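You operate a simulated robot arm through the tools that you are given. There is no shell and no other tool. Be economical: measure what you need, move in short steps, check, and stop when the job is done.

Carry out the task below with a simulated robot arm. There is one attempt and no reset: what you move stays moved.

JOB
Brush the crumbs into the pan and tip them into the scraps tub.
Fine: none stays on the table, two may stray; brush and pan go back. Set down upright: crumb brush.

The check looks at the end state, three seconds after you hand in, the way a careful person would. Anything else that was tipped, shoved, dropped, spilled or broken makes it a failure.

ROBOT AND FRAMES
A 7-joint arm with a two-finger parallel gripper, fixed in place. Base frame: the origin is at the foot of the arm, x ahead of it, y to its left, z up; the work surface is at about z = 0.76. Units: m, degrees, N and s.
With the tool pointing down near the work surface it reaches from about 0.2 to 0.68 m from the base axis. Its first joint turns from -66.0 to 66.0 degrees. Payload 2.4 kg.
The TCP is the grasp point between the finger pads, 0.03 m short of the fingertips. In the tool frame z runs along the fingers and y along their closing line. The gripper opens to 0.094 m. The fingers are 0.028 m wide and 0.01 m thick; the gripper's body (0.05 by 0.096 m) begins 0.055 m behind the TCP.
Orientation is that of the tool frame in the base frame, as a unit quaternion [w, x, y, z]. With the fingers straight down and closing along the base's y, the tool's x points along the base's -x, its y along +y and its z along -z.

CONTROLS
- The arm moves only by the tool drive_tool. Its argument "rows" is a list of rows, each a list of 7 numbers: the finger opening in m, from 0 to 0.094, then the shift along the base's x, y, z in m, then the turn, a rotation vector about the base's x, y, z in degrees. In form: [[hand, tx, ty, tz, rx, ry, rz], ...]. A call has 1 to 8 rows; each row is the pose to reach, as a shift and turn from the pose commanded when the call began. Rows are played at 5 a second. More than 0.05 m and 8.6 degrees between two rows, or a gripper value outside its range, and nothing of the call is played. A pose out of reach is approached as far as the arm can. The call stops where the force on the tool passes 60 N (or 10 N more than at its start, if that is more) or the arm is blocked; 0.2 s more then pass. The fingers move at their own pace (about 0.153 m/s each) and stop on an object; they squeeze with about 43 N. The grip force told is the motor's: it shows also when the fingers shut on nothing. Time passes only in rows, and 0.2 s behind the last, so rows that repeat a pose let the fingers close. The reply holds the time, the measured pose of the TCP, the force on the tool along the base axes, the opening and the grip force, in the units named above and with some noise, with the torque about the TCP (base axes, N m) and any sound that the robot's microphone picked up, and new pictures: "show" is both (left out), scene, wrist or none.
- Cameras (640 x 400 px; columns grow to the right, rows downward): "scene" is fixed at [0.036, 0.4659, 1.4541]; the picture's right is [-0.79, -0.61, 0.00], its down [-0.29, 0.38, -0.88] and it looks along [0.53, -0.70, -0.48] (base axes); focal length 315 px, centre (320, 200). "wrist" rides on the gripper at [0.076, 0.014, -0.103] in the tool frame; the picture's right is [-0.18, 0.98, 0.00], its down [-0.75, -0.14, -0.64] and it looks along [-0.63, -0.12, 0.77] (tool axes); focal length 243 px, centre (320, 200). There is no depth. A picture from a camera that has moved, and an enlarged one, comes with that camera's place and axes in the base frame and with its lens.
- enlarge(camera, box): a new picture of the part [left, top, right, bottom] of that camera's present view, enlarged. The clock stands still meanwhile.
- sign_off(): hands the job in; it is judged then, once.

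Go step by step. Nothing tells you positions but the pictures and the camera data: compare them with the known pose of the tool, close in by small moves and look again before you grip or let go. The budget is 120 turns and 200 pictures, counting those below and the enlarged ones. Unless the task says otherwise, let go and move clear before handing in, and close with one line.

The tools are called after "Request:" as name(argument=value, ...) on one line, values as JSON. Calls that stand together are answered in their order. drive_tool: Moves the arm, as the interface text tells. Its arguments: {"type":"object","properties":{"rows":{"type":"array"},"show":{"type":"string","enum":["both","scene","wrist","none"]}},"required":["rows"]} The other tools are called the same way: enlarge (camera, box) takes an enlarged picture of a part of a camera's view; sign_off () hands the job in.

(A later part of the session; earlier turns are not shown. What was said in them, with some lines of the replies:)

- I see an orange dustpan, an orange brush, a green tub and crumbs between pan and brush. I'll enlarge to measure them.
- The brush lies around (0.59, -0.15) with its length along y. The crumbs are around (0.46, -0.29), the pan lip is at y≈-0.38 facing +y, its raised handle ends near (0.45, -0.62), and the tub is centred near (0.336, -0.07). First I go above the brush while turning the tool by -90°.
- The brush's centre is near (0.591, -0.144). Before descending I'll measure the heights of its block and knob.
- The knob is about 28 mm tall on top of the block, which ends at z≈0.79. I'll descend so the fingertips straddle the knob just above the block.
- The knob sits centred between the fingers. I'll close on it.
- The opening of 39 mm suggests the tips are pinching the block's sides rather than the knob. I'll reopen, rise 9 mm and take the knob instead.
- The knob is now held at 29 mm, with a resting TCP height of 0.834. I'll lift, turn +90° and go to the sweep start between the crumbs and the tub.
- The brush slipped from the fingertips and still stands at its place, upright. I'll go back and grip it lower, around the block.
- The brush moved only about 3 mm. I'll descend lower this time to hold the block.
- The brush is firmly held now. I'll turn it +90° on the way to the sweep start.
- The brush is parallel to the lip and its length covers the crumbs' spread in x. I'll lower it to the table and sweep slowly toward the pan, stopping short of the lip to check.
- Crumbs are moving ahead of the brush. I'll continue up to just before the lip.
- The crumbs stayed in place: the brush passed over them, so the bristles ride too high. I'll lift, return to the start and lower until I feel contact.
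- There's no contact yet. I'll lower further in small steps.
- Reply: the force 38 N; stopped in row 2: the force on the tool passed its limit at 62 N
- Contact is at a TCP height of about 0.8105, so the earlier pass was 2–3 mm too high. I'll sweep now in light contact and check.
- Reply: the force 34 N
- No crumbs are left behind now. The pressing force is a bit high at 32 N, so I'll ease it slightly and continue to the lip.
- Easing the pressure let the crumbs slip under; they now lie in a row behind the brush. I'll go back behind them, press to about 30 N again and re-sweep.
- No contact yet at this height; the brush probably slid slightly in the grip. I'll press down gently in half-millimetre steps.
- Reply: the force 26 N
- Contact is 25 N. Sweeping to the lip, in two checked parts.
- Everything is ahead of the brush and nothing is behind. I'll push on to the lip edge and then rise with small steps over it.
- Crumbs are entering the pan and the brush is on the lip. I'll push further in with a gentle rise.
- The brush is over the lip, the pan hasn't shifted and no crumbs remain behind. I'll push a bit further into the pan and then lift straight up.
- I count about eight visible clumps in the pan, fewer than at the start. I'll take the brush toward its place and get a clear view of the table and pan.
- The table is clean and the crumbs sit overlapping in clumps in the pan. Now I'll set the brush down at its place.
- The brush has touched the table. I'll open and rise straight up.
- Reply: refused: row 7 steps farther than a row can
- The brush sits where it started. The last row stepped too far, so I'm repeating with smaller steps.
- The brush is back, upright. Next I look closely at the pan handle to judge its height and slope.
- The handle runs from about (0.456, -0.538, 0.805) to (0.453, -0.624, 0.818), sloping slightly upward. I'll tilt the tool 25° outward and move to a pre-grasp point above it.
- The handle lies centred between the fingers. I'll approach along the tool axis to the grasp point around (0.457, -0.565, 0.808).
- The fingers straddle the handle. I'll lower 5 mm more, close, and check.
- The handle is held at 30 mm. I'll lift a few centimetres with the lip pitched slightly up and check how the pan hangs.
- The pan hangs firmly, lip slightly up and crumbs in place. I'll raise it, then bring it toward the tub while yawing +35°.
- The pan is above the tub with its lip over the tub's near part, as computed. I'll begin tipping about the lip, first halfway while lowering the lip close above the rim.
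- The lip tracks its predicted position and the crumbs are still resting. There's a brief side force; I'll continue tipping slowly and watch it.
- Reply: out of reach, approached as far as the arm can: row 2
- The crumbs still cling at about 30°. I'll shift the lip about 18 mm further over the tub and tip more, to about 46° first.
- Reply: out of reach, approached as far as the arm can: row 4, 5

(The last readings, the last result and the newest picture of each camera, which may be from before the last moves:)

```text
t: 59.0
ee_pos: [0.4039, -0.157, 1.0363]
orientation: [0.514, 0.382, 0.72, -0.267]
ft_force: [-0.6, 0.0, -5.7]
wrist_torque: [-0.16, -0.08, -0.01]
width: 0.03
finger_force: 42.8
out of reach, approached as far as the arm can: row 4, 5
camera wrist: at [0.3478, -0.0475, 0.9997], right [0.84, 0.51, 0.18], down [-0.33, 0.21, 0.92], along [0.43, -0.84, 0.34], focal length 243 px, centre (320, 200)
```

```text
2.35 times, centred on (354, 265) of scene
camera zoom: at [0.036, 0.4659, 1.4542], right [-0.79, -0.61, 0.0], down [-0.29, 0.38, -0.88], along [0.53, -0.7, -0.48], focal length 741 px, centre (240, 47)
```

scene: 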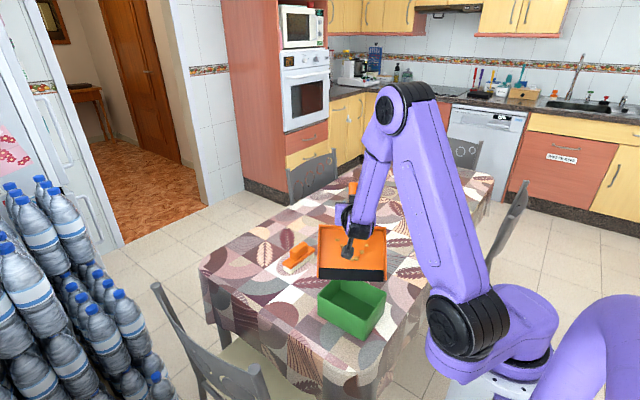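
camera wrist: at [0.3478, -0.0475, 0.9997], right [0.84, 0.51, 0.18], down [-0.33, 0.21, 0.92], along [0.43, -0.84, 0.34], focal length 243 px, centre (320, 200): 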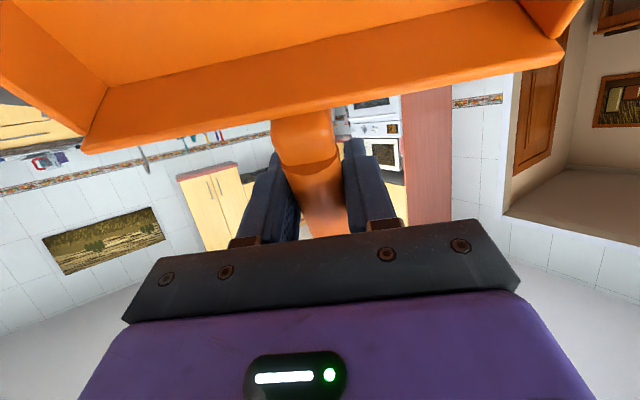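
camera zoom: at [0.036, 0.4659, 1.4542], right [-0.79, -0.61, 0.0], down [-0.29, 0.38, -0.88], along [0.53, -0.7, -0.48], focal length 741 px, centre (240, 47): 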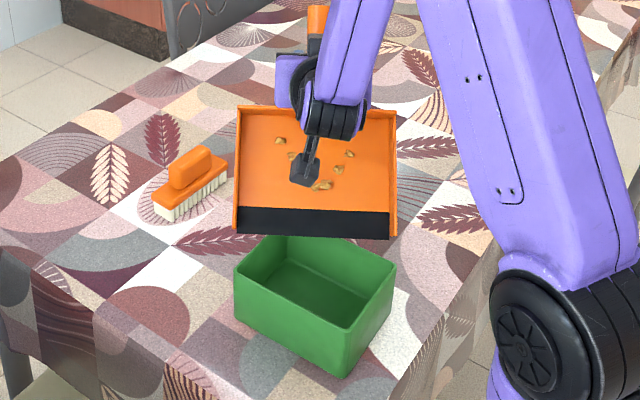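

The crumbs cling even at 46° and the arm is at a limit here because it's folded close to its base. I'll yaw back by -35° around the lip, which moves the wrist to an easier position while staying over the tub.

Request:
drive_tool(rows=[[0, -0.01, -0.007, 0.012, 0, 0, -7], [0, -0.022, -0.014, 0.014, 0, 0, -14], [0, -0.035, -0.02, 0.016, 0, 0, -21], [0, -0.048, -0.026, 0.016, 0, 0, -28], [0, -0.061, -0.031, 0.016, 0, 0, -35], [0, -0.061, -0.031, 0.016, 0, 0, -35]])

Request:
enlarge(camera="scene", box=[290, 180, 418, 350])

```text
t: 60.4
ee_pos: [0.3427, -0.1871, 1.0535]
orientation: [0.414, 0.581, 0.57, -0.408]
ft_force: [0.1, -0.7, -4.9]
wrist_torque: [-0.2, 0.0, 0.0]
width: 0.0301
finger_force: 43.0
camera wrist: at [0.3602, -0.0643, 1.016], right [0.98, -0.07, 0.19], down [-0.15, 0.36, 0.92], along [-0.13, -0.93, 0.34], focal length 243 px, centre (320, 200)
```

scene: 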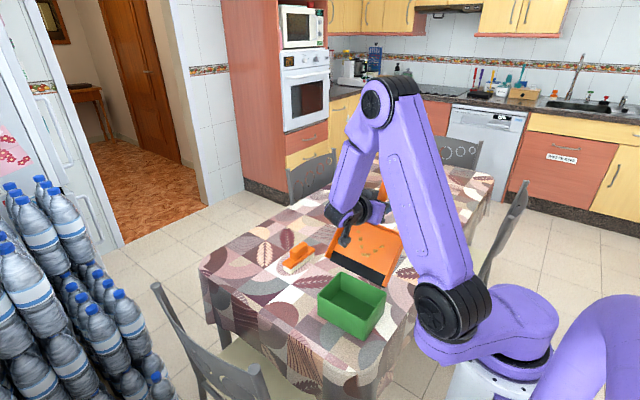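
wrist: 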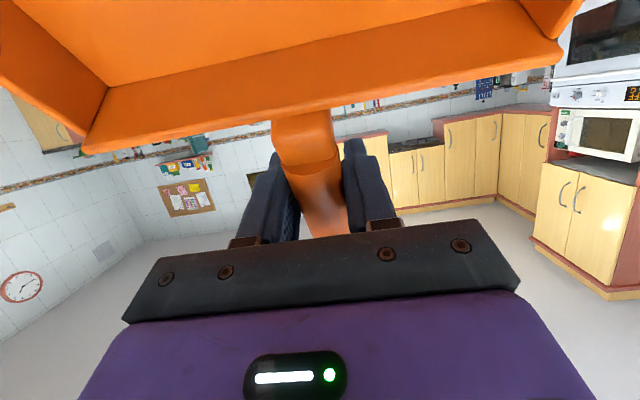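

```text
2.35 times, centred on (354, 265) of scene
camera zoom: at [0.036, 0.4659, 1.4542], right [-0.79, -0.61, 0.0], down [-0.29, 0.38, -0.88], along [0.53, -0.7, -0.48], focal length 741 px, centre (240, 47)
```

zoom: 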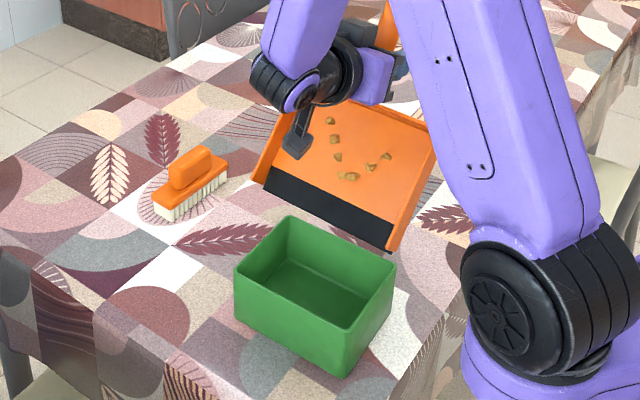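

It reaches this pose, with the lip above the tub's -y part. I'll tip further to about 70°, keeping the lip in place.

Request:
drive_tool(rows=[[0, -0.005, 0.012, -0.006, -4, 0, 0], [0, -0.01, 0.025, -0.01, -8, 0, 0], [0, -0.01, 0.037, -0.008, -12, 0, 0], [0, -0.01, 0.05, -0.004, -16, 0, 0], [0, -0.01, 0.05, -0.004, -16, 0, 0]])

Request:
enlarge(camera="scene", box=[290, 180, 418, 350])

```text
t: 61.6
ee_pos: [0.3323, -0.1367, 1.0488]
orientation: [0.491, 0.517, 0.508, -0.483]
ft_force: [-0.5, -0.6, -6.0]
wrist_torque: [-0.08, 0.03, -0.04]
width: 0.0305
finger_force: 43.0
camera wrist: at [0.3498, -0.029, 0.9787], right [0.98, -0.01, 0.2], down [-0.15, 0.6, 0.78], along [-0.13, -0.8, 0.59], focal length 243 px, centre (320, 200)
```

scene: 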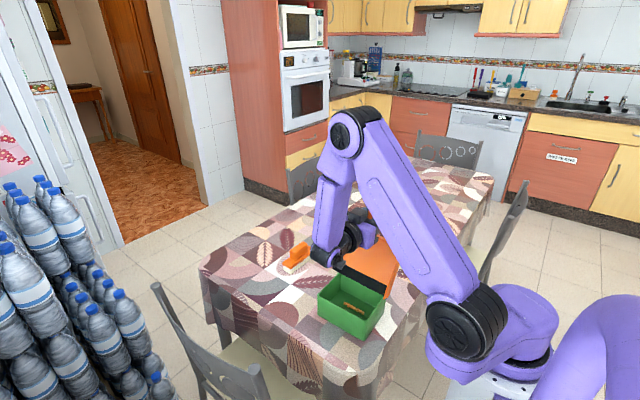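
wrist: 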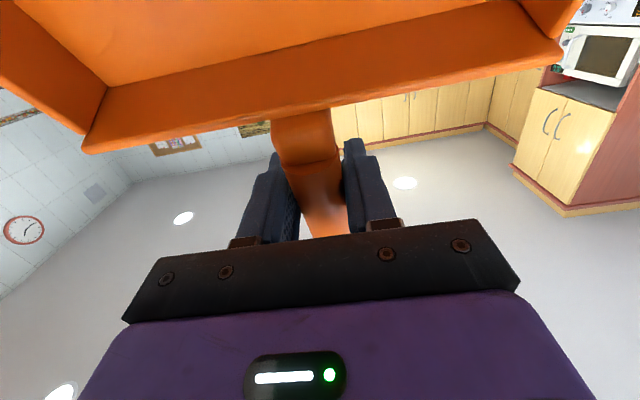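

```text
2.35 times, centred on (354, 265) of scene
camera zoom: at [0.036, 0.4659, 1.4542], right [-0.79, -0.61, 0.0], down [-0.29, 0.38, -0.88], along [0.53, -0.7, -0.48], focal length 741 px, centre (240, 47)
```

zoom: 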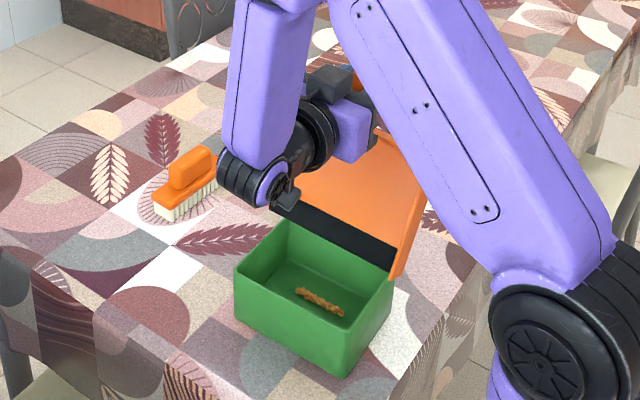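

The crumbs have dropped into the tub. I'll tip a little more and inspect for leftovers.

Request:
drive_tool(rows=[[0, 0, 0.012, 0.002, -4, 0, 0], [0, 0, 0.022, 0.006, -8, 0, 0], [0, 0, 0.022, 0.006, -8, 0, 0]])

Request:
enlarge(camera="scene", box=[315, 210, 411, 330])

```text
t: 62.4
ee_pos: [0.3449, -0.1154, 1.0645]
orientation: [0.525, 0.481, 0.475, -0.517]
ft_force: [0.3, 0.4, -4.8]
wrist_torque: [-0.01, 0.01, 0.0]
width: 0.0299
finger_force: 42.8
out of reach, approached as far as the arm can: row 1, 2, 3
camera wrist: at [0.3612, -0.0193, 0.9812], right [0.98, 0.02, 0.2], down [-0.15, 0.7, 0.69], along [-0.13, -0.71, 0.69], focal length 243 px, centre (320, 200)
```

scene: 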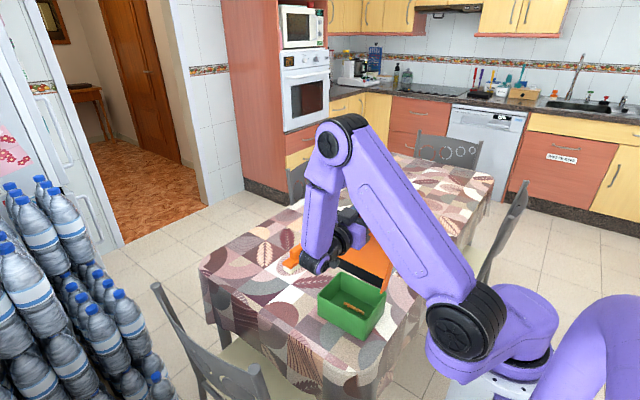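
wrist: 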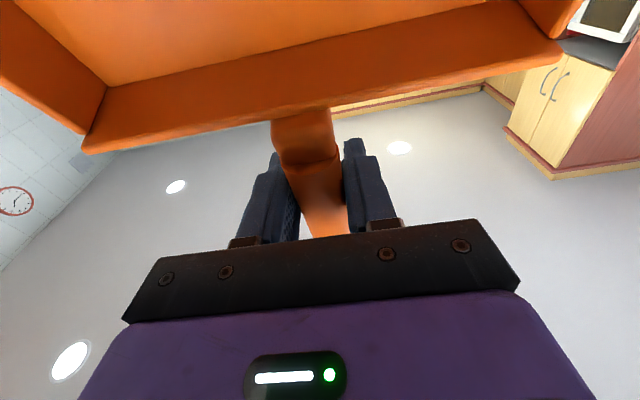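

```text
3.33 times, centred on (363, 270) of scene
camera zoom: at [0.036, 0.4659, 1.4542], right [-0.79, -0.61, 0.0], down [-0.29, 0.38, -0.88], along [0.53, -0.7, -0.48], focal length 1049 px, centre (177, -33)
```

zoom: 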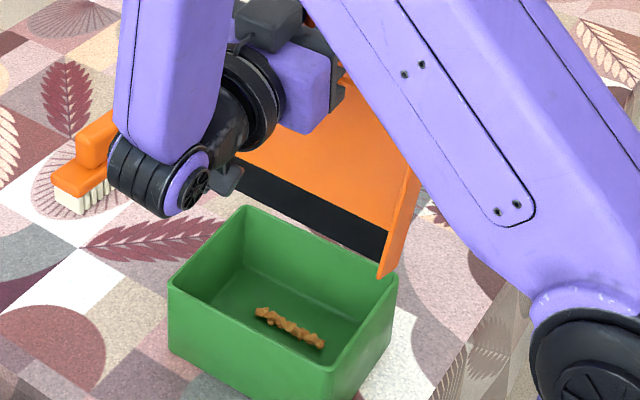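

The crumbs lie in the tub. I'll level the pan again while moving up and away.

Request:
drive_tool(rows=[[0, 0, -0.02, 0.01, 8, 0, 0], [0, 0, -0.045, 0.015, 16, 0, 0], [0, 0, -0.07, 0.02, 24, 0, 0], [0, 0, -0.09, 0.02, 32, 0, 0], [0, 0, -0.11, 0.02, 40, 0, 0], [0, 0, -0.13, 0.02, 48, 0, 0], [0, 0, -0.15, 0.02, 56, 0, 0], [0, 0, -0.17, 0.02, 64, 0, 0]])

Request:
enlarge(camera="scene", box=[315, 190, 443, 340])

```text
t: 64.2
ee_pos: [0.3427, -0.286, 1.0859]
orientation: [0.192, 0.688, 0.675, -0.187]
ft_force: [0.1, 0.6, -5.2]
wrist_torque: [-0.44, 0.04, 0.03]
width: 0.0301
finger_force: 42.9
camera wrist: at [0.359, -0.1672, 1.1353], right [0.98, -0.17, 0.1], down [-0.15, -0.31, 0.94], along [-0.13, -0.93, -0.33], focal length 243 px, centre (320, 200)
```

scene: 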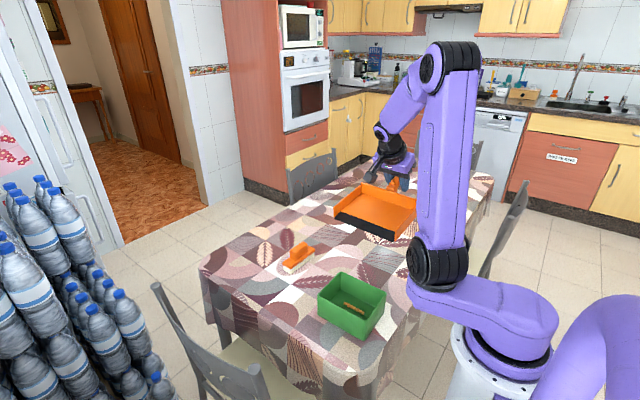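
wrist: 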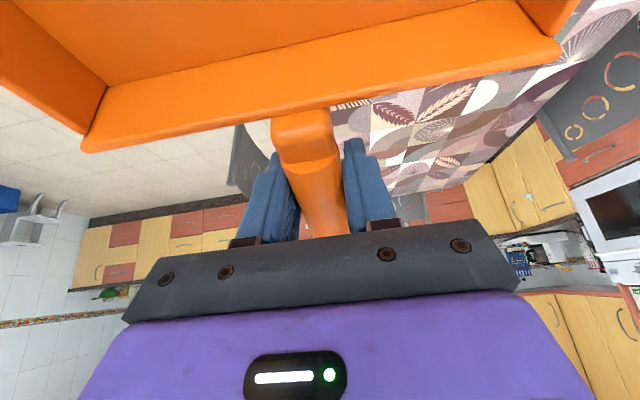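

```text
2.67 times, centred on (379, 265) of scene
camera zoom: at [0.036, 0.4659, 1.4542], right [-0.79, -0.61, 0.0], down [-0.29, 0.38, -0.88], along [0.53, -0.7, -0.48], focal length 839 px, centre (163, 27)
```

zoom: 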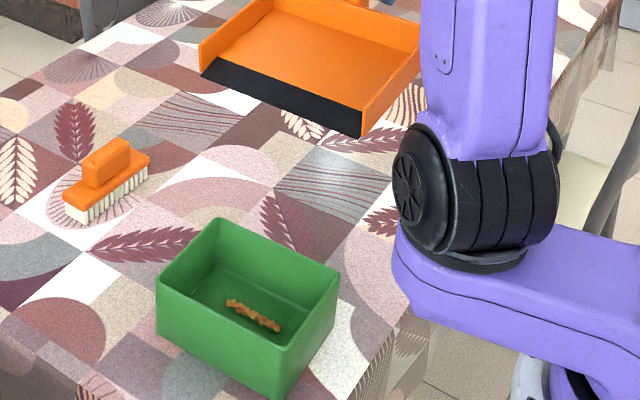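

The pan is empty, and the table looks clean. Now I'll carry the pan back above its original place.

Request:
drive_tool(rows=[[0, 0.014, -0.035, -0.02, 1, 0, 0], [0, 0.028, -0.07, -0.04, 2, 0, 0], [0, 0.042, -0.105, -0.06, 3, 0, 0], [0, 0.056, -0.14, -0.08, 4, 0, 0], [0, 0.07, -0.175, -0.1, 5, 0, 0], [0, 0.084, -0.21, -0.12, 6, 0, 0], [0, 0.098, -0.245, -0.14, 6, 0, 0], [0, 0.112, -0.281, -0.16, 6, 0, 0]], show="none")

Request:
drive_tool(rows=[[0, 0, 0, -0.03, 0, 0, 0], [0, 0, 0, -0.06, 0, 0, 0], [0, 0, 0, -0.08, 0, 0, 0], [0, 0, 0, -0.08, 0, 0, 0]])

Request:
enlarge(camera="scene", box=[325, 160, 453, 270])

```text
t: 66.0
ee_pos: [0.4568, -0.5656, 0.9257]
orientation: [0.152, 0.696, 0.685, -0.151]
ft_force: [2.2, 0.5, -4.8]
wrist_torque: [-0.4, 0.02, -0.03]
width: 0.0299
finger_force: 42.5
```

```text
t: 67.0
ee_pos: [0.4571, -0.5671, 0.8479]
orientation: [0.155, 0.696, 0.685, -0.152]
ft_force: [0.4, 0.4, -5.2]
wrist_torque: [-0.48, 0.03, 0.03]
width: 0.0302
finger_force: 43.1
camera wrist: at [0.473, -0.455, 0.9096], right [0.98, -0.18, 0.09], down [-0.15, -0.41, 0.9], along [-0.13, -0.89, -0.43], focal length 243 px, centre (320, 200)
```

scene: 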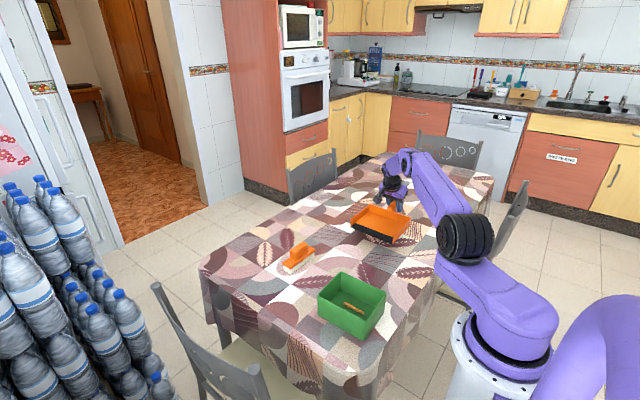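
wrist: 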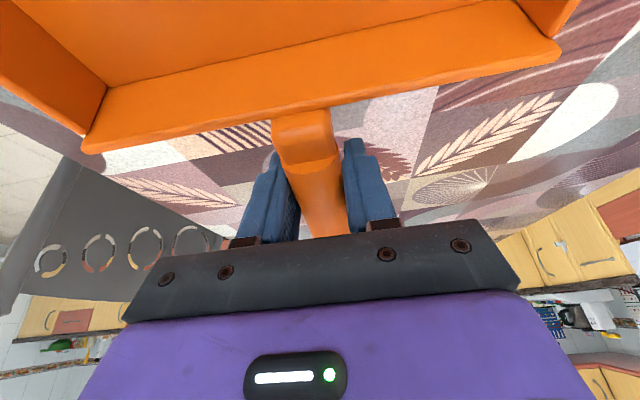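

```text
3.64 times, centred on (389, 215) of scene
camera zoom: at [0.0361, 0.4658, 1.4542], right [-0.79, -0.61, 0.0], down [-0.29, 0.38, -0.88], along [0.53, -0.7, -0.48], focal length 1145 px, centre (69, 146)
```

zoom: 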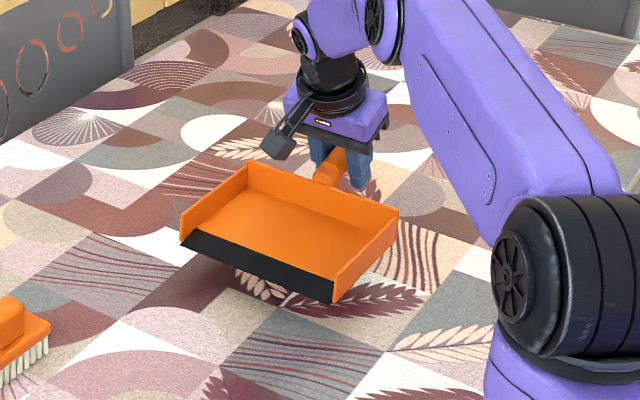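

The pan is level above its place, about 4 cm up. I'll lower until I feel contact near the original height of 0.805.

Request:
drive_tool(rows=[[0, 0, 0, -0.015, 0, 0, 0], [0, 0, 0, -0.03, 0, 0, 0], [0, 0, 0, -0.036, 0, 0, 0], [0, 0, 0, -0.039, 0, 0, 0], [0, 0, 0, -0.039, 0, 0, 0]], show="none")

Request:
drive_tool(rows=[[0, 0, 0, -0.001, 0, 0, 0], [0, 0, 0, -0.002, 0, 0, 0], [0, 0, 0, -0.002, 0, 0, 0]])

Request:
enlarge(camera="scene", box=[345, 160, 441, 250])

```text
t: 68.2
ee_pos: [0.4541, -0.5664, 0.8081]
orientation: [0.156, 0.696, 0.684, -0.152]
ft_force: [0.5, -0.4, 5.5]
wrist_torque: [1.35, 0.04, 0.02]
width: 0.0301
finger_force: 43.1
```

```text
t: 69.0
ee_pos: [0.4539, -0.5695, 0.8051]
orientation: [0.156, 0.696, 0.684, -0.153]
ft_force: [-3.8, 5.2, 21.6]
wrist_torque: [1.1, 0.01, 0.07]
width: 0.03
finger_force: 43.0
camera wrist: at [0.4716, -0.4553, 0.8671], right [0.98, -0.18, 0.09], down [-0.16, -0.41, 0.9], along [-0.13, -0.9, -0.43], focal length 243 px, centre (320, 200)
```

scene: 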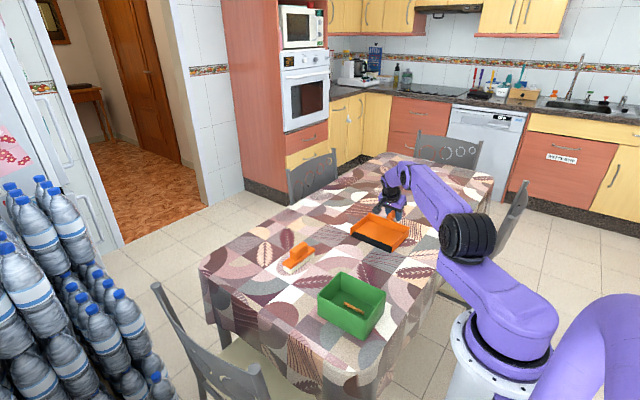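
wrist: 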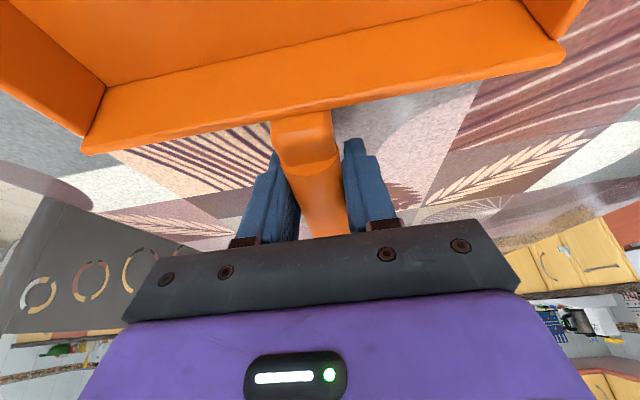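

```text
4.44 times, centred on (393, 205) of scene
camera zoom: at [0.0355, 0.4664, 1.454], right [-0.79, -0.61, 0.0], down [-0.29, 0.38, -0.88], along [0.53, -0.7, -0.48], focal length 1399 px, centre (-4, 178)
```

zoom: 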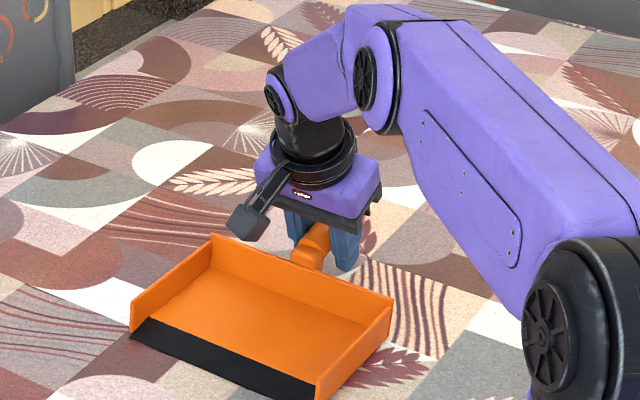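

The pan rests at its original place. I'll ease the pressure, open, and retreat along the tool axis.

Request:
drive_tool(rows=[[0, 0, 0, 0.0015, 0, 0, 0], [0.03, 0, 0, 0.0015, 0, 0, 0], [0.07, 0, 0, 0.0015, 0, 0, 0], [0.07, 0, 0, 0.0015, 0, 0, 0], [0.07, 0, 0.009, 0.022, 0, 0, 0], [0.07, 0, 0.02, 0.045, 0, 0, 0], [0.07, 0, 0.034, 0.075, 0, 0, 0], [0.07, 0, 0.05, 0.11, 0, 0, 0]], show="none")

Request:
drive_tool(rows=[[0.07, -0.02, 0.03, 0.03, 6, 0, 0], [0.07, -0.05, 0.06, 0.05, 12, 0, 0], [0.07, -0.08, 0.09, 0.07, 18, 0, 0], [0.07, -0.11, 0.12, 0.09, 24, 0, 0], [0.07, -0.14, 0.15, 0.1, 25, 0, 0], [0.07, -0.16, 0.18, 0.12, 25, 0, 0], [0.07, -0.18, 0.2, 0.14, 25, 0, 0]])

Request:
enlarge(camera="scene", box=[240, 180, 440, 340])

Request:
enlarge(camera="scene", box=[310, 190, 420, 350])

```text
t: 70.8
ee_pos: [0.4573, -0.5181, 0.9138]
orientation: [0.155, 0.697, 0.684, -0.152]
ft_force: [-0.2, 0.5, 0.1]
wrist_torque: [0.01, -0.01, 0.02]
width: 0.0701
finger_force: 0.0
```

```text
t: 72.4
ee_pos: [0.2754, -0.3133, 1.0513]
orientation: [0.0, 0.713, 0.701, 0.001]
ft_force: [0.8, 0.0, 0.9]
wrist_torque: [-0.02, 0.0, 0.01]
width: 0.0699
finger_force: 0.1
camera wrist: at [0.2914, -0.2375, 1.1546], right [0.98, -0.2, 0.0], down [-0.15, -0.75, 0.64], along [-0.13, -0.63, -0.77], focal length 243 px, centre (320, 200)
```

scene: 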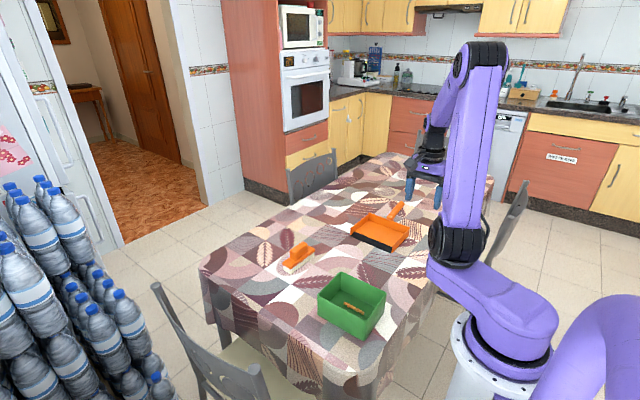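
wrist: 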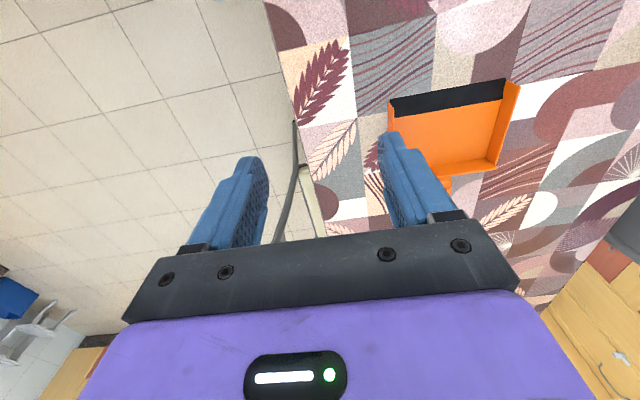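

```text
2.50 times, centred on (340, 260) of scene
camera zoom: at [0.036, 0.4659, 1.4541], right [-0.79, -0.61, 0.0], down [-0.29, 0.38, -0.88], along [0.53, -0.7, -0.48], focal length 787 px, centre (270, 50)
```

zoom: 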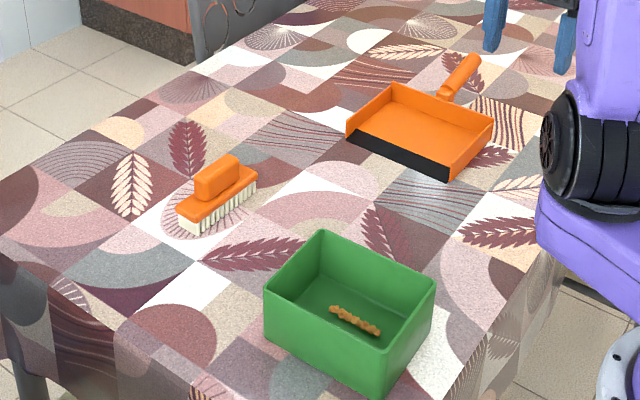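

```text
2.50 times, centred on (365, 270) of scene
camera zoom: at [0.036, 0.4659, 1.4541], right [-0.79, -0.61, 0.0], down [-0.29, 0.38, -0.88], along [0.53, -0.7, -0.48], focal length 787 px, centre (208, 25)
```

zoom: 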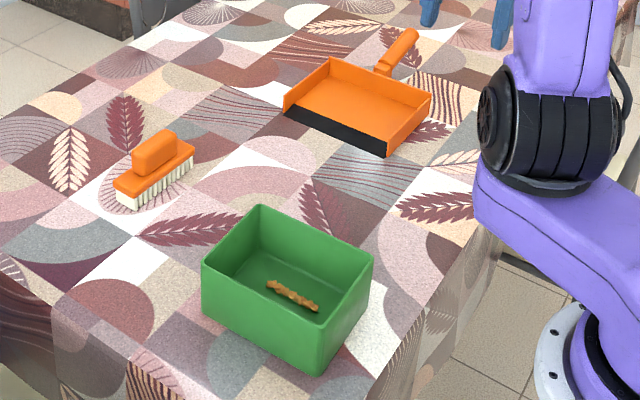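

The pan and brush look to be back at their places, the crumbs are in the tub, the visible table is clean, and the arm is clear. Handing in.

Request:
sign_off()

```text
The job is handed in.
```

The crumbs are brushed up and tipped into the scraps tub, the pan and the upright brush are back where they started, and no crumbs are visible on the table.
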